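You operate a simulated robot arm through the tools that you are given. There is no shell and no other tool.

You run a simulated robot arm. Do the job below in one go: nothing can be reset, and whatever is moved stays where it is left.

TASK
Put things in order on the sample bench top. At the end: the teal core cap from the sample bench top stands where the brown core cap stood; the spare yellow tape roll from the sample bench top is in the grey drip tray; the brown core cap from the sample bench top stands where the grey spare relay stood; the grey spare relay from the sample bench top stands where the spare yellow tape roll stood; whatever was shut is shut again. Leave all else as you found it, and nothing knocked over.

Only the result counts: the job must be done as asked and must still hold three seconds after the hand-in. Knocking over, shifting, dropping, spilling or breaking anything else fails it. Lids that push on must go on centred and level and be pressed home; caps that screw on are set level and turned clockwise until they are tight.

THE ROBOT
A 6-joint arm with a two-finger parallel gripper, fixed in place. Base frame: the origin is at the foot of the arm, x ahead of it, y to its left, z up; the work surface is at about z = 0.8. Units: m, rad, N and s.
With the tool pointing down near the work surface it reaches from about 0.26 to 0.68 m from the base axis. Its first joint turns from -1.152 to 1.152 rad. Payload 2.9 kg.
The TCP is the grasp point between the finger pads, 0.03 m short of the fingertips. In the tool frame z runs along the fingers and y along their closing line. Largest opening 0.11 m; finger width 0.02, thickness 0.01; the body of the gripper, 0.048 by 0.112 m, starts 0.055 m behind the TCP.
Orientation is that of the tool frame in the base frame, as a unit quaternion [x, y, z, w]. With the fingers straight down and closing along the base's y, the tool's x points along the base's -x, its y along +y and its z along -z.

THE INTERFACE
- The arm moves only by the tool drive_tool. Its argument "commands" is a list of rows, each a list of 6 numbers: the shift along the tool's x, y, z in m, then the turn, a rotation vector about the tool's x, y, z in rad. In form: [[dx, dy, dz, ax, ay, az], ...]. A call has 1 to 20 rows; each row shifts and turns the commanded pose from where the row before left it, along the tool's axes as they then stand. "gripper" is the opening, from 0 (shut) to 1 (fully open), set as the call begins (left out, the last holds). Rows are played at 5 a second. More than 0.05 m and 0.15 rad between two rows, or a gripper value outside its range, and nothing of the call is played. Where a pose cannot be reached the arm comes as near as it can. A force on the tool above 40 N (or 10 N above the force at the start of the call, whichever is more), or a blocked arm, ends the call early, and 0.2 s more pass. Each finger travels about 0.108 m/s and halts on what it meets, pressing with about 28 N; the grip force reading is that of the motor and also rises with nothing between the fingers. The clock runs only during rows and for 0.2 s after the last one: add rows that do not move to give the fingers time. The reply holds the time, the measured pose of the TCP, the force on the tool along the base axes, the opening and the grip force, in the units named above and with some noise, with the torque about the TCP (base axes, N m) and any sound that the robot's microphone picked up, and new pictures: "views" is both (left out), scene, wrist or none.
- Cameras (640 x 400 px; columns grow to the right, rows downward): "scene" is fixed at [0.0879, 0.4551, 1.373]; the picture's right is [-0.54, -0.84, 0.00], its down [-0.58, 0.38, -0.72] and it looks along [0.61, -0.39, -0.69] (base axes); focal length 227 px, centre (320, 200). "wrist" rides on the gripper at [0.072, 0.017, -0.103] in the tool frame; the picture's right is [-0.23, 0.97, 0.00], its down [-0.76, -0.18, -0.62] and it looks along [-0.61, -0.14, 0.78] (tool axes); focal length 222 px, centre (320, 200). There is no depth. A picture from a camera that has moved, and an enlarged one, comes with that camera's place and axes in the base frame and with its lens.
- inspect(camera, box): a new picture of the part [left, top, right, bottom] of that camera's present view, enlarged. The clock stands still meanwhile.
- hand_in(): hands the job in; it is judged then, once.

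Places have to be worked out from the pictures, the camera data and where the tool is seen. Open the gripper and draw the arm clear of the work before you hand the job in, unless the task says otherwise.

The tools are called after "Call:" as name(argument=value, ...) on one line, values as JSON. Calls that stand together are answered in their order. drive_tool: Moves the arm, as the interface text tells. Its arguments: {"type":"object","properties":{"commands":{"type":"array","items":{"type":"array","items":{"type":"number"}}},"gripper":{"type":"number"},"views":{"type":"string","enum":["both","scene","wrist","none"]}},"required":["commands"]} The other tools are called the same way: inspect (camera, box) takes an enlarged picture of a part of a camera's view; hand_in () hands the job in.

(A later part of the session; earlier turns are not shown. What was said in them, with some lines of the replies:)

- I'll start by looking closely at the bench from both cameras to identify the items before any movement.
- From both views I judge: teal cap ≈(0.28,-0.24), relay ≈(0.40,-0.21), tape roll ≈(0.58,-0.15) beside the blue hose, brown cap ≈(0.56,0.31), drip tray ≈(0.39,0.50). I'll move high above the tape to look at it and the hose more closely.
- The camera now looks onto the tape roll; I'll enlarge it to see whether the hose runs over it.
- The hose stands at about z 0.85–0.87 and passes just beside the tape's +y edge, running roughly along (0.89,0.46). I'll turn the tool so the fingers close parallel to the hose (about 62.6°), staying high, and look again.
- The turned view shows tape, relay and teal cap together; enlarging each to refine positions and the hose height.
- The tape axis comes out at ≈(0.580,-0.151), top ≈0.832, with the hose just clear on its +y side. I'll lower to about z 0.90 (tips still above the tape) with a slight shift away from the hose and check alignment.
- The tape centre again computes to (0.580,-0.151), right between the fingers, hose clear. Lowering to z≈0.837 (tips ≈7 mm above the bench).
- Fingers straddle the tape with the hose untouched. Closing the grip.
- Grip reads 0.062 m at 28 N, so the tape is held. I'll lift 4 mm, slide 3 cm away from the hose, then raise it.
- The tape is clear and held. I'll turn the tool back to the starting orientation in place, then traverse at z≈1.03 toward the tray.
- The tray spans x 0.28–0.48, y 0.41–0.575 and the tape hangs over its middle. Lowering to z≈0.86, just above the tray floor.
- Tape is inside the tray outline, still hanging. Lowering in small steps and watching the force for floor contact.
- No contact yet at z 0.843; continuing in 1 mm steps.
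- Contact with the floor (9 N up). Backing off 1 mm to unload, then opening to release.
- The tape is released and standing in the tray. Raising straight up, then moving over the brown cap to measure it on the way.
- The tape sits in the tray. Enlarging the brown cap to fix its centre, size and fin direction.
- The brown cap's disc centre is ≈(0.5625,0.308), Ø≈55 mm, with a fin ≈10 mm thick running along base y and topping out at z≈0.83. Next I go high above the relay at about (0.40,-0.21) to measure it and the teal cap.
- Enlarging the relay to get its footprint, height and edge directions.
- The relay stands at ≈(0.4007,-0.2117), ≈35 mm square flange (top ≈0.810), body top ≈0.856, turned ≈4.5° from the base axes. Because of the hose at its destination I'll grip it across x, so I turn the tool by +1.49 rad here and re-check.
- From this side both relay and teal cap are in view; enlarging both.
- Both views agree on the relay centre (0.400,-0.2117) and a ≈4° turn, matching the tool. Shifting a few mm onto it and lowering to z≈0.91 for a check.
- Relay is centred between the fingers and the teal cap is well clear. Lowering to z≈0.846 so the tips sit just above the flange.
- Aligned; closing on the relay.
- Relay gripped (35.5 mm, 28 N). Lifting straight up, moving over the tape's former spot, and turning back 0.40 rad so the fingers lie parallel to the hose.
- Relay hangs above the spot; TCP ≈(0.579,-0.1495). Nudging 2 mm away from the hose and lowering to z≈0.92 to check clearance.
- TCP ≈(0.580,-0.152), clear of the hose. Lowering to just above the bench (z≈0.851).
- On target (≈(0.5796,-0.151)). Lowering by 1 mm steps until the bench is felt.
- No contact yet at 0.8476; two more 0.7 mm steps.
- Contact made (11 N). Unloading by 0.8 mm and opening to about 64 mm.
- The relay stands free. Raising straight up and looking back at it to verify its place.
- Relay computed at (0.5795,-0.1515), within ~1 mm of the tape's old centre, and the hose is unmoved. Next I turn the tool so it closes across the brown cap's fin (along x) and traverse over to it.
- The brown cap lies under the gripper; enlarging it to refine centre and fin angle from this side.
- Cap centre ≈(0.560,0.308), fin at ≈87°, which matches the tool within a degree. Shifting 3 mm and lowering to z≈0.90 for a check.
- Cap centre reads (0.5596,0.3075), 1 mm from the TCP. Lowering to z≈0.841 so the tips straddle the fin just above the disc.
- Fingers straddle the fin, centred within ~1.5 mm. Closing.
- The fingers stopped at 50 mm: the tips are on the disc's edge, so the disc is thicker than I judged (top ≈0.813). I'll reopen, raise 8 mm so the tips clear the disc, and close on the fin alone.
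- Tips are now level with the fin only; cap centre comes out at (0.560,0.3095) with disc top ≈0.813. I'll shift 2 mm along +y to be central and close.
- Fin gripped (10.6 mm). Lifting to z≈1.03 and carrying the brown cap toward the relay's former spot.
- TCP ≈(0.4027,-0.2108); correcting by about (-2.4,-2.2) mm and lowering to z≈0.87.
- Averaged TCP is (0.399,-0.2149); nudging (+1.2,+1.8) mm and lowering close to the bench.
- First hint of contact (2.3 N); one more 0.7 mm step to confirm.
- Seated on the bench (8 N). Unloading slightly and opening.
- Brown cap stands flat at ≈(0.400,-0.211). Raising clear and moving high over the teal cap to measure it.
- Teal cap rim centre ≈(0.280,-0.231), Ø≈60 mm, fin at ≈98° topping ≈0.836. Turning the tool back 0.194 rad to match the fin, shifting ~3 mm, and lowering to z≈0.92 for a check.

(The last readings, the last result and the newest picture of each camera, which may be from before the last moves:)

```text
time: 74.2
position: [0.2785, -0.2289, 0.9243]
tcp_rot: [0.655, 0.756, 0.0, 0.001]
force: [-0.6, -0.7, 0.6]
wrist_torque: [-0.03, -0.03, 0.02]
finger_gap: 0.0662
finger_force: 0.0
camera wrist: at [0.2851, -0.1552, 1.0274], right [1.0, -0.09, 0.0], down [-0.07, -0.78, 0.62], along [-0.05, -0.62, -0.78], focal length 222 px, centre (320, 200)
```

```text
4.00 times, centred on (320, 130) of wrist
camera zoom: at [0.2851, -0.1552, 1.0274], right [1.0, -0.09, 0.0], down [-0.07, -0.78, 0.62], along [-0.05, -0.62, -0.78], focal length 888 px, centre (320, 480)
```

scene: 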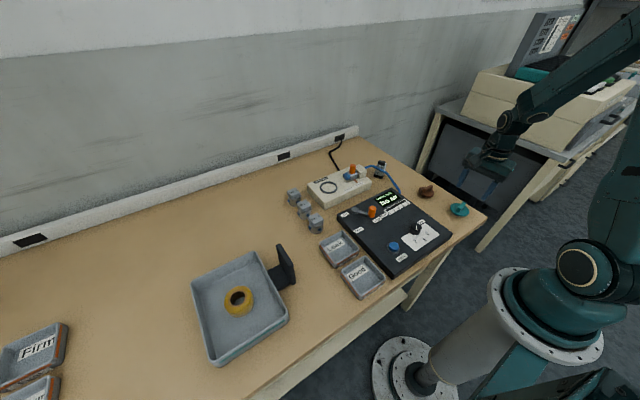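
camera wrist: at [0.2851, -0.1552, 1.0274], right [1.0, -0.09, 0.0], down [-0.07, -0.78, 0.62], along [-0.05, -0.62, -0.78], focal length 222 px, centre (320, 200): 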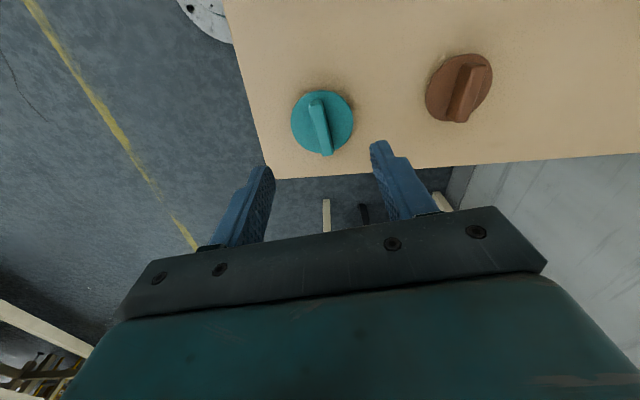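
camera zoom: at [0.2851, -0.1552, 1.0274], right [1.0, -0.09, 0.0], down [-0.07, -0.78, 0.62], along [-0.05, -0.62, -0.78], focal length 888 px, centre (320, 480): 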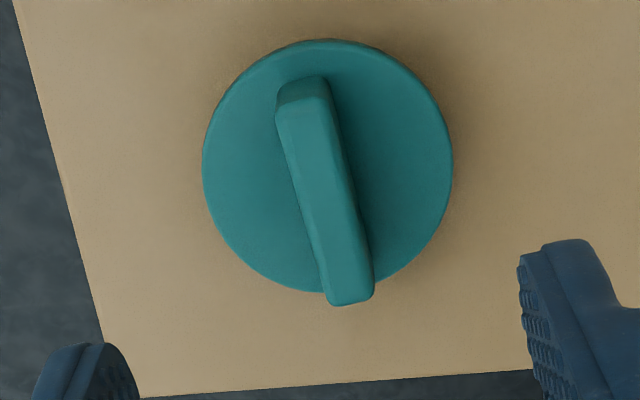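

Cap is 1.7 mm off in x only and the fin angle (98.5°) matches the tool. Lowering to z≈0.85 so the tips stay above the disc.

Call:
drive_tool(commands=[[-0.0008, 0.0016, 0.02, 0, 0, 0], [0, 0, 0.025, 0, 0, 0], [0, 0, 0.02, 0, 0, 0], [0, 0, 0.009, 0, 0, 0], [0, 0, 0, 0, 0, 0], [0, 0, 0, 0, 0, 0]], gripper=0.5)

Call:
inspect(camera="wrist", box=[240, 110, 400, 210])

Call:
inspect(camera="scene", box=[420, 175, 500, 225])

```text
time: 75.6
position: [0.2819, -0.2294, 0.8491]
tcp_rot: [0.654, 0.756, 0.0, 0.0]
force: [0.5, 0.1, 1.2]
wrist_torque: [0.04, 0.01, 0.01]
finger_gap: 0.0549
finger_force: 0.1
camera wrist: at [0.2877, -0.1569, 0.9525], right [1.0, -0.09, 0.0], down [-0.07, -0.78, 0.62], along [-0.05, -0.62, -0.78], focal length 222 px, centre (320, 200)
```

scene: 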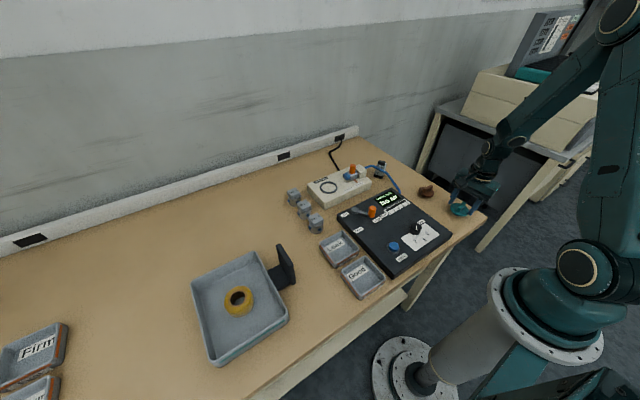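
wrist: 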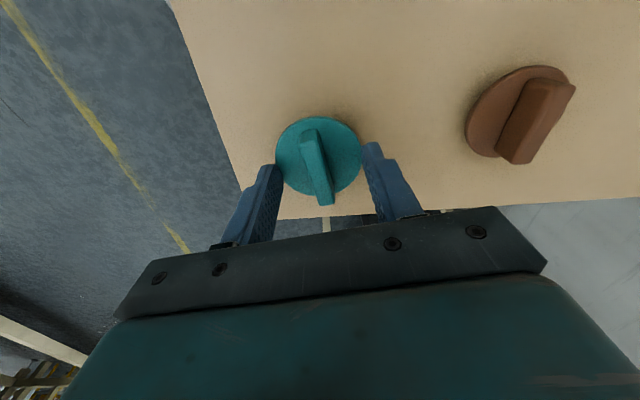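

```text
4.00 times, centred on (320, 160) of wrist
camera zoom: at [0.2877, -0.1569, 0.9525], right [1.0, -0.09, 0.0], down [-0.07, -0.78, 0.62], along [-0.05, -0.62, -0.78], focal length 888 px, centre (320, 360)
```

zoom: 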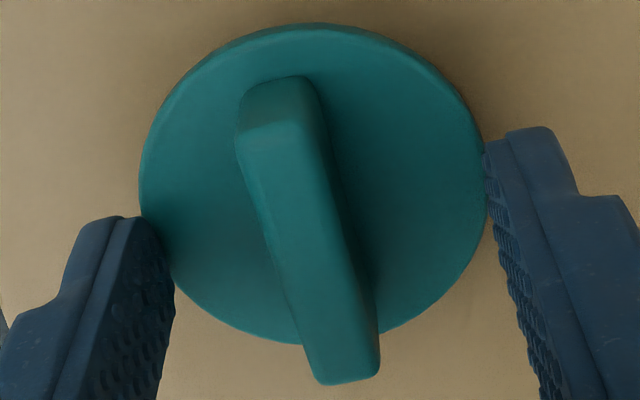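

```text
8.00 times, centred on (460, 200) of scene
camera zoom: at [0.0879, 0.4551, 1.373], right [-0.54, -0.84, 0.0], down [-0.58, 0.38, -0.72], along [0.61, -0.39, -0.69], focal length 1815 px, centre (-800, 200)
```

zoom: 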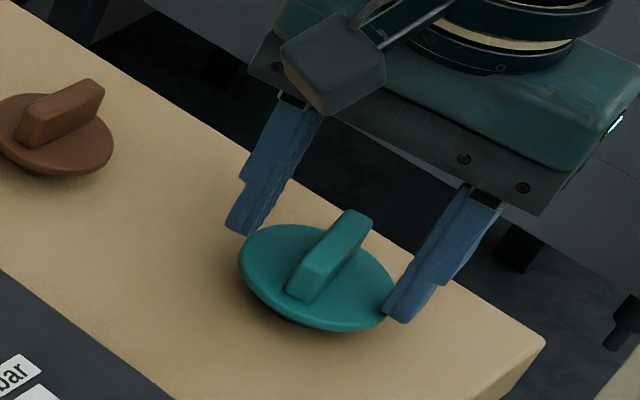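

Tips sit just above the disc and straddle the fin. Moving 2 mm along the fin to centre, then closing.

Call:
drive_tool(commands=[[0.002, 0, 0, 0, 0, 0], [0, 0, 0, 0, 0, 0]], views="none")

Call:
drive_tool(commands=[[0, 0, 0, 0, 0, 0], [0, 0, 0, 0, 0, 0], [0, 0, 0, 0, 0, 0], [0, 0, 0, 0, 0, 0]], gripper=0, views="wrist")

Call:
inspect(camera="wrist", box=[240, 110, 400, 210])

```text
time: 76.2
position: [0.2819, -0.2289, 0.8506]
tcp_rot: [0.655, 0.756, 0.0, 0.0]
force: [0.2, -0.2, -0.8]
wrist_torque: [-0.02, 0.0, 0.02]
finger_gap: 0.0549
finger_force: 0.1
```

```text
time: 77.2
position: [0.2806, -0.2298, 0.849]
tcp_rot: [0.655, 0.756, 0.0, 0.0]
force: [0.0, 0.3, -0.7]
wrist_torque: [-0.05, -0.03, 0.03]
finger_gap: 0.0106
finger_force: 28.0
camera wrist: at [0.2875, -0.1559, 0.9528], right [1.0, -0.09, 0.0], down [-0.07, -0.78, 0.62], along [-0.05, -0.62, -0.78], focal length 222 px, centre (320, 200)
```

wrist: 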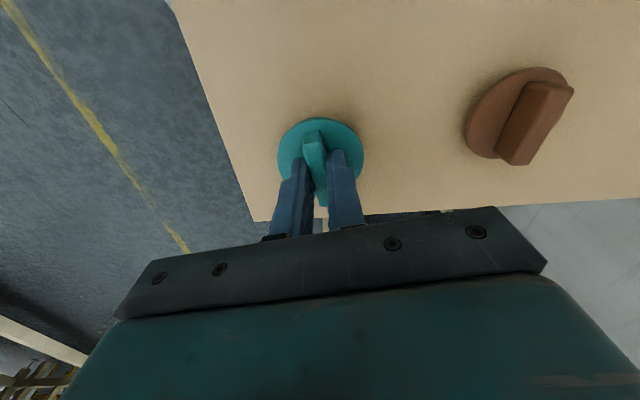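

```text
4.00 times, centred on (320, 160) of wrist
camera zoom: at [0.2875, -0.1559, 0.9528], right [1.0, -0.09, 0.0], down [-0.07, -0.78, 0.62], along [-0.05, -0.62, -0.78], focal length 888 px, centre (320, 360)
```

zoom: 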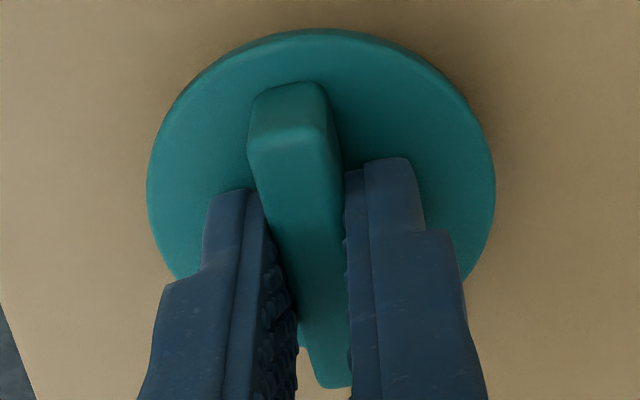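

Teal fin gripped (10.6 mm), cap centred on the TCP. Lifting, turning 0.197 rad to match the brown cap's former fin direction, and carrying it toward (0.560,0.309).

Call:
drive_tool(commands=[[0, 0, -0.01, 0, 0, 0], [0, 0, -0.03, 0, 0, 0], [0, 0, -0.045, 0, 0, 0], [0, 0, -0.045, 0, 0, 0], [0, 0, -0.045, 0, 0, 0], [0, 0, -0.01, 0, 0, 0], [0, 0, 0, 0, 0, 0.0985], [0, 0, 0, 0, 0, 0.0985], [0, 0, 0, 0, 0, 0]])

Call:
drive_tool(commands=[[0.02, 0.009, 0, 0, 0, 0], [0.0395, 0.0179, 0, 0, 0, 0], [0.0395, 0.0179, 0, 0, 0, 0], [0.0395, 0.0179, 0, 0, 0, 0], [0.0395, 0.0179, 0, 0, 0, 0], [0.0395, 0.0179, 0, 0, 0, 0], [0.0395, 0.0179, 0, 0, 0, 0], [0.0395, 0.0179, 0, 0, 0, 0], [0.0395, 0.0179, 0, 0, 0, 0], [0.0395, 0.0179, 0, 0, 0, 0], [0.0395, 0.0179, 0, 0, 0, 0], [0.0395, 0.0179, 0, 0, 0, 0], [0.0395, 0.0179, 0, 0, 0, 0], [0.0395, 0.0179, 0, 0, 0, 0], [0.0192, 0.0087, 0, 0, 0, 0], [0, 0, 0, 0, 0, 0], [0, 0, 0, 0, 0, 0]])

```text
time: 79.2
position: [0.2816, -0.2303, 1.0361]
tcp_rot: [0.726, 0.688, 0.0, 0.0]
force: [0.7, 0.6, 0.1]
wrist_torque: [0.05, -0.01, -0.04]
finger_gap: 0.0104
finger_force: 27.4
camera wrist: at [0.3024, -0.1589, 1.1385], right [0.96, -0.28, 0.0], down [-0.22, -0.75, 0.62], along [-0.18, -0.6, -0.78], focal length 222 px, centre (320, 200)
```

scene: 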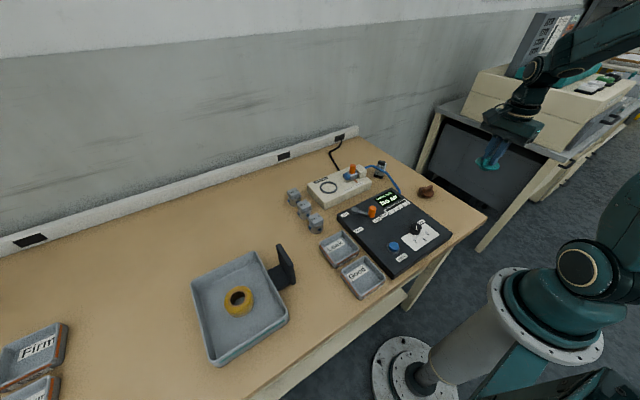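
wrist: 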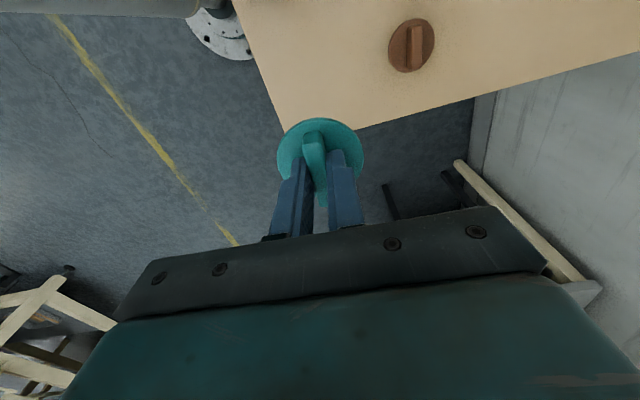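

```text
time: 82.8
position: [0.5605, 0.3086, 1.0367]
tcp_rot: [0.726, 0.688, 0.0, 0.0]
force: [0.0, -0.2, -0.5]
wrist_torque: [0.01, -0.01, -0.01]
finger_gap: 0.0105
finger_force: 28.3
camera wrist: at [0.5818, 0.3808, 1.1387], right [0.96, -0.28, 0.0], down [-0.22, -0.75, 0.62], along [-0.17, -0.6, -0.78], focal length 222 px, centre (320, 200)
```

scene: 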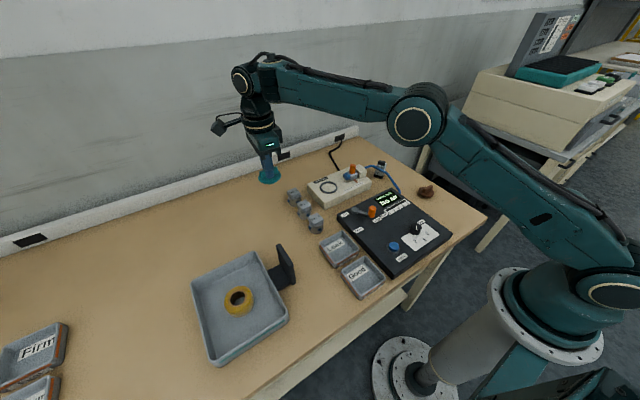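
wrist: 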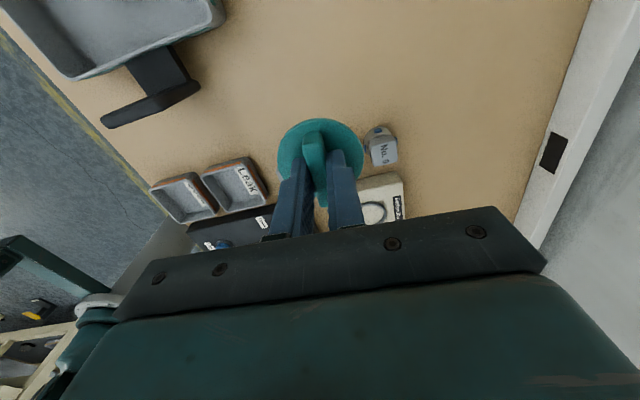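

TCP ≈(0.5607,0.309), on target. Lowering to z≈0.862.

Call:
drive_tool(commands=[[0, 0, 0.03, 0, 0, 0], [0, 0, 0.04, 0, 0, 0], [0, 0, 0.04, 0, 0, 0], [0, 0, 0.035, 0, 0, 0], [0, 0, 0.02, 0, 0, 0], [0, 0, 0.01, 0, 0, 0], [0, 0, 0, 0, 0, 0]])

Call:
drive_tool(commands=[[0, 0, 0.004, 0, 0, 0], [0, 0, 0.003, 0, 0, 0], [0, 0, 0, 0, 0, 0]], views="wrist")

```text
time: 84.4
position: [0.5623, 0.3091, 0.8592]
tcp_rot: [0.726, 0.688, -0.001, 0.0]
force: [-0.5, -0.3, -0.1]
wrist_torque: [0.03, 0.03, -0.04]
finger_gap: 0.0104
finger_force: 28.1
camera wrist: at [0.5831, 0.3799, 0.9628], right [0.96, -0.28, 0.0], down [-0.22, -0.75, 0.62], along [-0.17, -0.6, -0.78], focal length 222 px, centre (320, 200)
```

scene: 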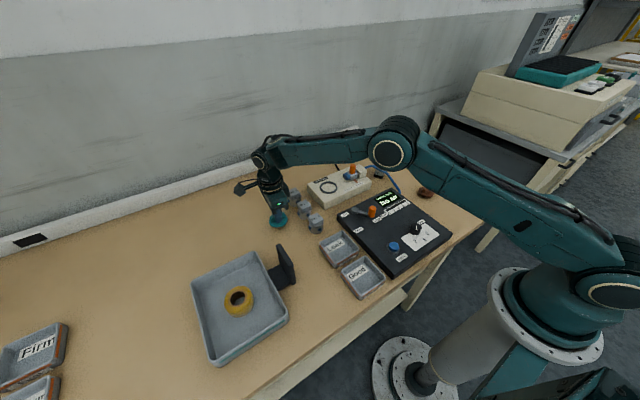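
wrist: 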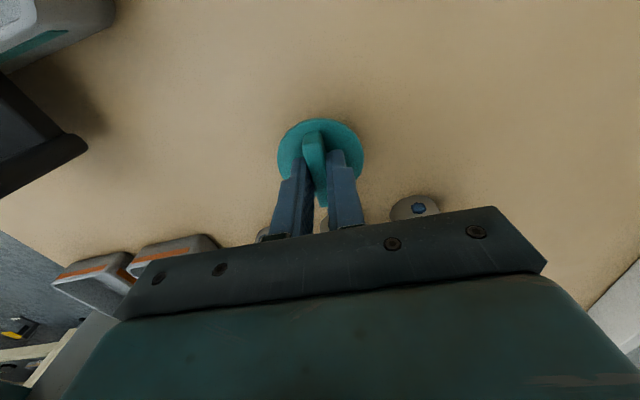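

```text
time: 85.2
position: [0.5608, 0.3084, 0.8536]
tcp_rot: [0.726, 0.687, 0.0, 0.001]
force: [0.7, -0.3, -0.1]
wrist_torque: [0.0, 0.02, 0.01]
finger_gap: 0.0105
finger_force: 28.2
camera wrist: at [0.5827, 0.3789, 0.9563], right [0.96, -0.28, 0.0], down [-0.22, -0.75, 0.62], along [-0.17, -0.6, -0.78], focal length 222 px, centre (320, 200)
```

wrist: 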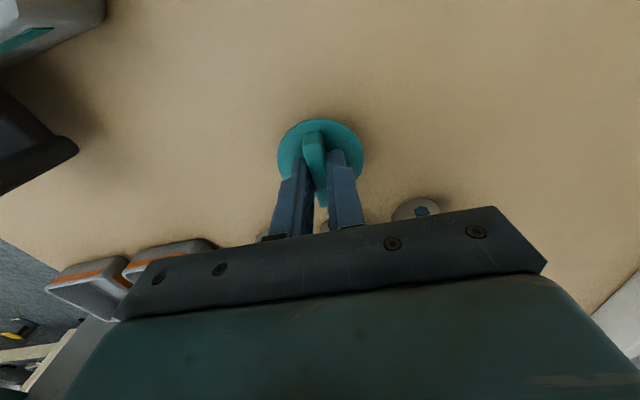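

Averaged x is ≈0.5613, so I trim −1.2 mm in x and step down the last 4 mm feeling for the bench.

Call:
drive_tool(commands=[[0, -0.0012, 0.002, 0, 0, 0], [0, 0, 0, 0, 0, 0]], views="none")

Call:
drive_tool(commands=[[0, 0, 0.001, 0, 0, 0], [0, 0, 0, 0, 0, 0]], views="none")

Call:
drive_tool(commands=[[0, 0, 0.0007, 0, 0, 0], [0, 0, 0, 0, 0, 0]], views="none")

```text
time: 85.8
position: [0.56, 0.3087, 0.851]
tcp_rot: [0.726, 0.688, 0.0, 0.0]
force: [0.2, 0.2, 0.3]
wrist_torque: [-0.03, 0.01, 0.0]
finger_gap: 0.0106
finger_force: 28.5
```

```text
time: 86.4
position: [0.5606, 0.307, 0.8506]
tcp_rot: [0.726, 0.688, 0.0, 0.0]
force: [-0.6, 0.6, -0.4]
wrist_torque: [0.02, 0.0, -0.01]
finger_gap: 0.0106
finger_force: 27.9
```

```text
time: 87.0
position: [0.5597, 0.3088, 0.8496]
tcp_rot: [0.726, 0.688, -0.001, 0.0]
force: [0.4, -1.4, 0.9]
wrist_torque: [-0.04, -0.04, 0.0]
finger_gap: 0.0107
finger_force: 27.9
```

Almost touching (0.9 N); two more 0.6 mm steps.

Call:
drive_tool(commands=[[0, 0, 0.0006, 0, 0, 0], [0, 0, 0, 0, 0, 0]], views="none")

Call:
drive_tool(commands=[[0, 0, 0.0006, 0, 0, 0], [0, 0, 0, 0, 0, 0]], views="none")

```text
time: 87.6
position: [0.5599, 0.3086, 0.8488]
tcp_rot: [0.727, 0.687, 0.0, 0.001]
force: [-0.5, -2.3, 5.0]
wrist_torque: [-0.12, 0.01, 0.0]
finger_gap: 0.0108
finger_force: 27.6
```

```text
time: 88.2
position: [0.5595, 0.3085, 0.8491]
tcp_rot: [0.726, 0.688, 0.002, 0.001]
force: [-0.4, -0.6, 14.9]
wrist_torque: [-0.1, 0.01, 0.02]
finger_gap: 0.0105
finger_force: 27.8
```

The cap is firmly down (15 N). Backing off 1 mm to unload, then opening.

Call:
drive_tool(commands=[[0, 0, -0.001, 0, 0, 0], [0, 0, 0, 0, 0, 0]], views="none")

Call:
drive_tool(commands=[[0, 0, 0, 0, 0, 0], [0, 0, 0, 0, 0, 0], [0, 0, 0, 0, 0, 0]], gripper=0.42)

Call:
inspect(camera="wrist", box=[240, 110, 400, 210])

```text
time: 88.8
position: [0.5598, 0.3092, 0.8501]
tcp_rot: [0.726, 0.688, 0.0, 0.001]
force: [4.0, 0.4, 10.3]
wrist_torque: [-0.03, -0.19, -0.02]
finger_gap: 0.0106
finger_force: 27.8
```

```text
time: 89.6
position: [0.5587, 0.3077, 0.8496]
tcp_rot: [0.726, 0.688, -0.001, 0.0]
force: [0.0, 0.1, 4.0]
wrist_torque: [0.01, -0.01, 0.02]
finger_gap: 0.0453
finger_force: 0.0
camera wrist: at [0.58, 0.3794, 0.9516], right [0.96, -0.28, 0.0], down [-0.22, -0.75, 0.62], along [-0.18, -0.6, -0.78], focal length 222 px, centre (320, 200)
```

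scene: 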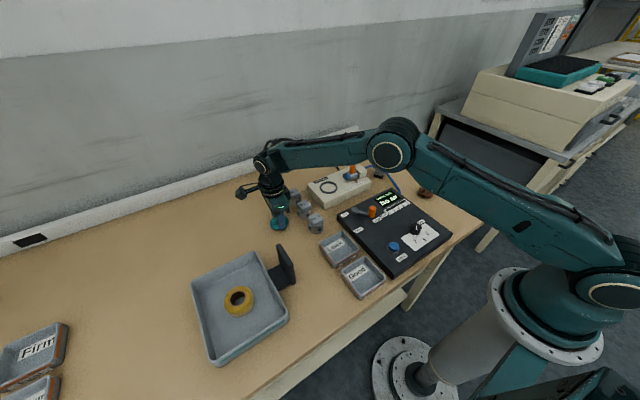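
wrist: 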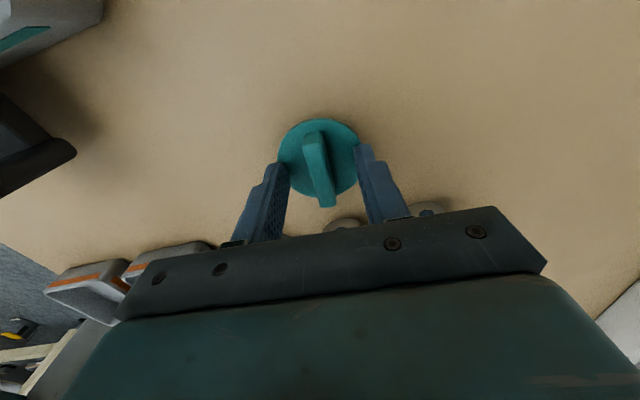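

```text
4.00 times, centred on (320, 160) of wrist
camera zoom: at [0.58, 0.3794, 0.9516], right [0.96, -0.28, 0.0], down [-0.22, -0.75, 0.62], along [-0.18, -0.6, -0.78], focal length 888 px, centre (320, 360)
```

zoom: 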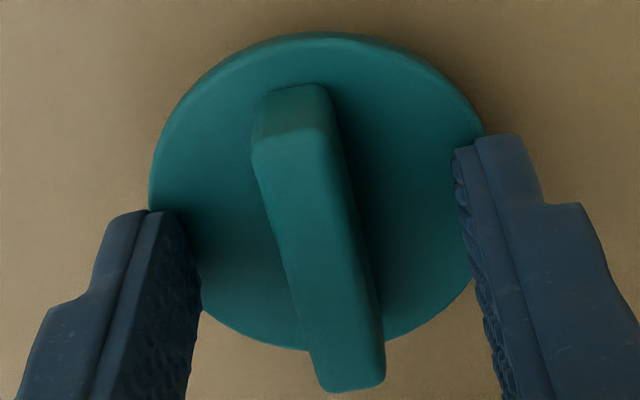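

Released and flat; raising straight up slowly, then well clear.

Call:
drive_tool(commands=[[0, 0, -0.004, 0, 0, 0], [0, 0, -0.008, 0, 0, 0], [0, 0, -0.02, 0, 0, 0], [0, 0, -0.035, 0, 0, 0], [0, 0, -0.04, 0, 0, 0], [0, 0, -0.04, 0, 0, 0], [0, 0, -0.035, 0, 0, 0], [0, 0, 0, 0, 0, 0], [0, 0, 0, 0, 0, 0]])

Call:
inspect(camera="wrist", box=[270, 60, 366, 120])

Call:
inspect(camera="scene", box=[250, 190, 346, 250])

```text
time: 91.6
position: [0.557, 0.3081, 1.0325]
tcp_rot: [0.726, 0.688, 0.0, 0.0]
force: [0.6, 0.4, 0.0]
wrist_torque: [0.0, 0.0, 0.02]
finger_gap: 0.0463
finger_force: 0.0
camera wrist: at [0.5789, 0.3785, 1.1351], right [0.96, -0.28, 0.0], down [-0.22, -0.75, 0.62], along [-0.17, -0.6, -0.78], focal length 222 px, centre (320, 200)
```

scene: 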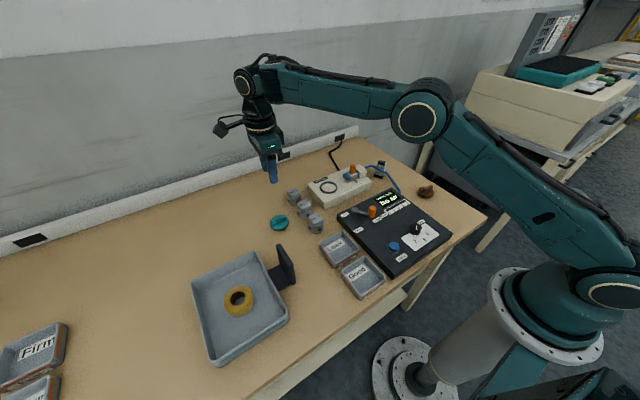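
wrist: 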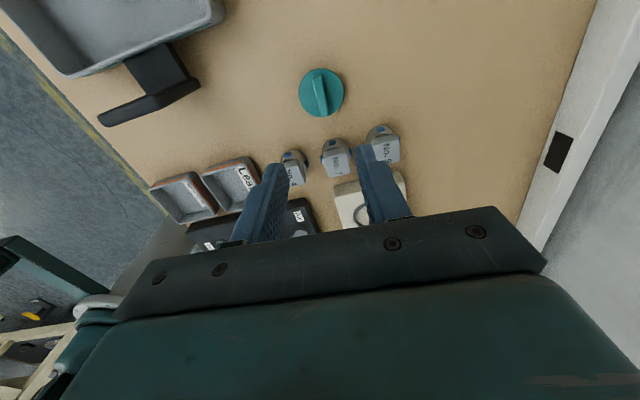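

```text
6.67 times, centred on (318, 90) of wrist
camera zoom: at [0.5789, 0.3785, 1.1351], right [0.96, -0.28, 0.0], down [-0.22, -0.75, 0.62], along [-0.17, -0.6, -0.78], focal length 1481 px, centre (333, 933)
```

zoom: 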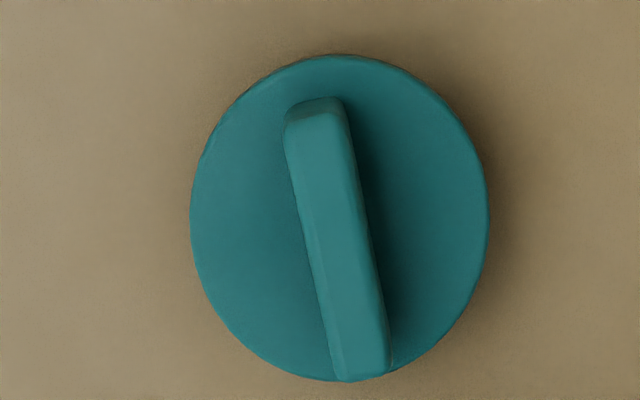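

```text
6.67 times, centred on (298, 220) of scene
camera zoom: at [0.0879, 0.4551, 1.373], right [-0.54, -0.84, 0.0], down [-0.58, 0.38, -0.72], along [0.61, -0.39, -0.69], focal length 1512 px, centre (467, 67)
```

zoom: 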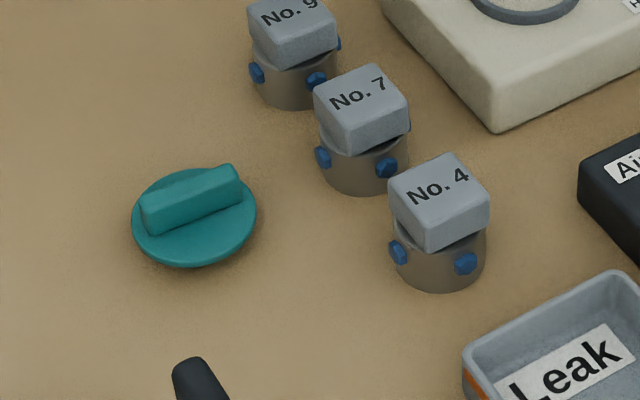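

All four items are in place: teal ≈(0.559,0.307) versus the brown's original (0.560,0.309), and the neighbours look untouched. Opening the gripper and withdrawing toward the starting pose for a final check.

Call:
drive_tool(commands=[[-0.02, -0.005, -0.01, 0, 0, 0], [-0.0436, -0.0097, -0.008, 0, 0, 0], [-0.0436, -0.0097, -0.008, 0, 0, 0], [-0.0436, -0.0097, -0.008, 0, 0, 0], [-0.0436, -0.0097, -0.008, 0, 0, 0], [-0.0436, -0.0097, -0.008, 0, 0, 0], [-0.0436, -0.0097, -0.008, 0, 0, 0], [-0.0436, -0.0097, -0.008, 0, 0, 0], [-0.0436, -0.0097, -0.008, 0, 0, 0], [-0.0436, -0.0097, -0.008, 0, 0, 0], [-0.0436, -0.0097, -0.008, 0, 0, 0], [-0.02, -0.005, 0, 0, 0, 0], [0, 0, 0, 0, 0, 0], [0, 0, 0, 0, 0, 0]], gripper=1)

Call:
inspect(camera="scene", box=[260, 120, 500, 290])

Call:
inspect(camera="scene", box=[0, 200, 320, 400])

```text
time: 94.6
position: [0.4256, -0.1602, 1.1197]
tcp_rot: [0.727, 0.687, 0.0, 0.0]
force: [0.2, -0.2, 0.1]
wrist_torque: [0.02, -0.03, 0.0]
finger_gap: 0.1099
finger_force: 0.0
camera wrist: at [0.4467, -0.09, 1.2224], right [0.96, -0.28, 0.0], down [-0.22, -0.75, 0.62], along [-0.17, -0.6, -0.78], focal length 222 px, centre (320, 200)
```

scene: 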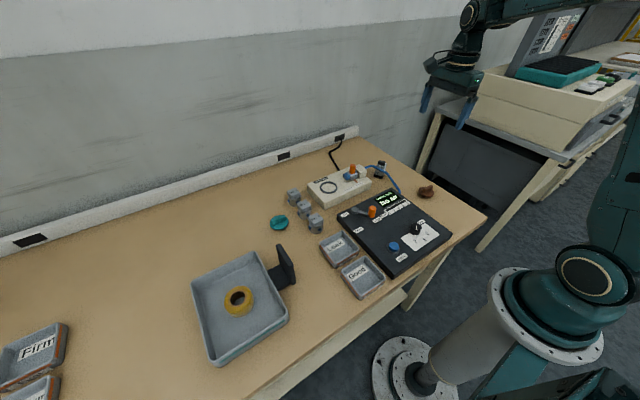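
wrist: 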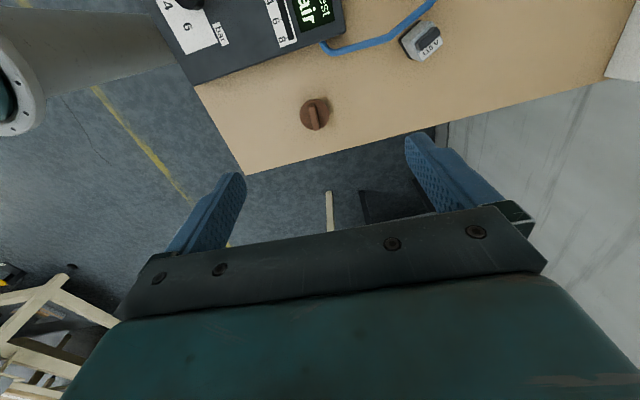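

```text
2.35 times, centred on (380, 205) of scene
camera zoom: at [0.0879, 0.455, 1.373], right [-0.54, -0.84, 0.0], down [-0.58, 0.38, -0.72], along [0.61, -0.39, -0.69], focal length 534 px, centre (179, 188)
```

zoom: 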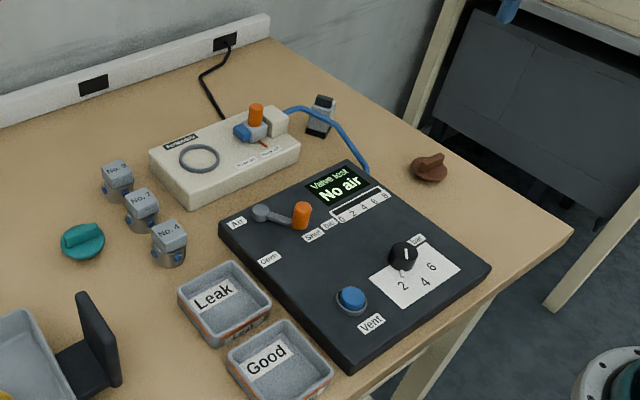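

```text
2.00 times, centred on (160, 300) of scene
camera zoom: at [0.0879, 0.455, 1.373], right [-0.54, -0.84, 0.0], down [-0.58, 0.38, -0.72], along [0.61, -0.39, -0.69], focal length 454 px, centre (640, 0)
```

zoom: 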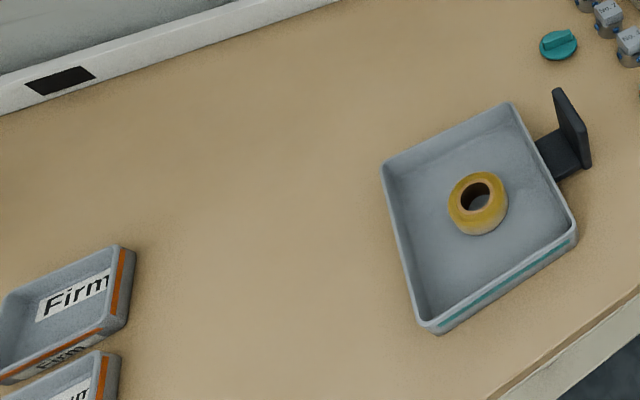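

The final views show the tape in the drip tray, the relay at the tape's old spot, the brown cap at the relay's, and the teal cap at the brown's. Everything else matches the first pictures, nothing was opened, and the arm is clear with the gripper open, so I'm handing the job in.

Call:
hand_in()

```text
The job is handed in.
```

The job is done and handed in, with all four items where you asked. I have not seen a verdict on it. By my last measurements from the pictures:

| Item | Where it is now | How far off the spot |
|---|---|---|
| Yellow tape roll | Standing in the grey drip tray | – |
| Grey spare relay | Where the tape roll stood | about 1–2 mm |
| Brown core cap | Where the relay stood | about 1 mm |
| Teal core cap | Where the brown cap stood | about 2–3 mm |

- **Relay angle:** the relay stands about 23° turned from how it stood before. I turned it so the fingers would clear the blue hose. The task set no angle for it.
- **Drip tray:** no tray is marked as the drip tray. I took it to be the large grey one with the teal stripe; the smaller grey trays in view are labelled "Leak", "Good" and "Firm".
- **Everything else:** the final pictures match the first ones, including the hose, and nothing was knocked over. Nothing had to be opened, so nothing needed shutting. The arm is clear of the bench with the gripper open.
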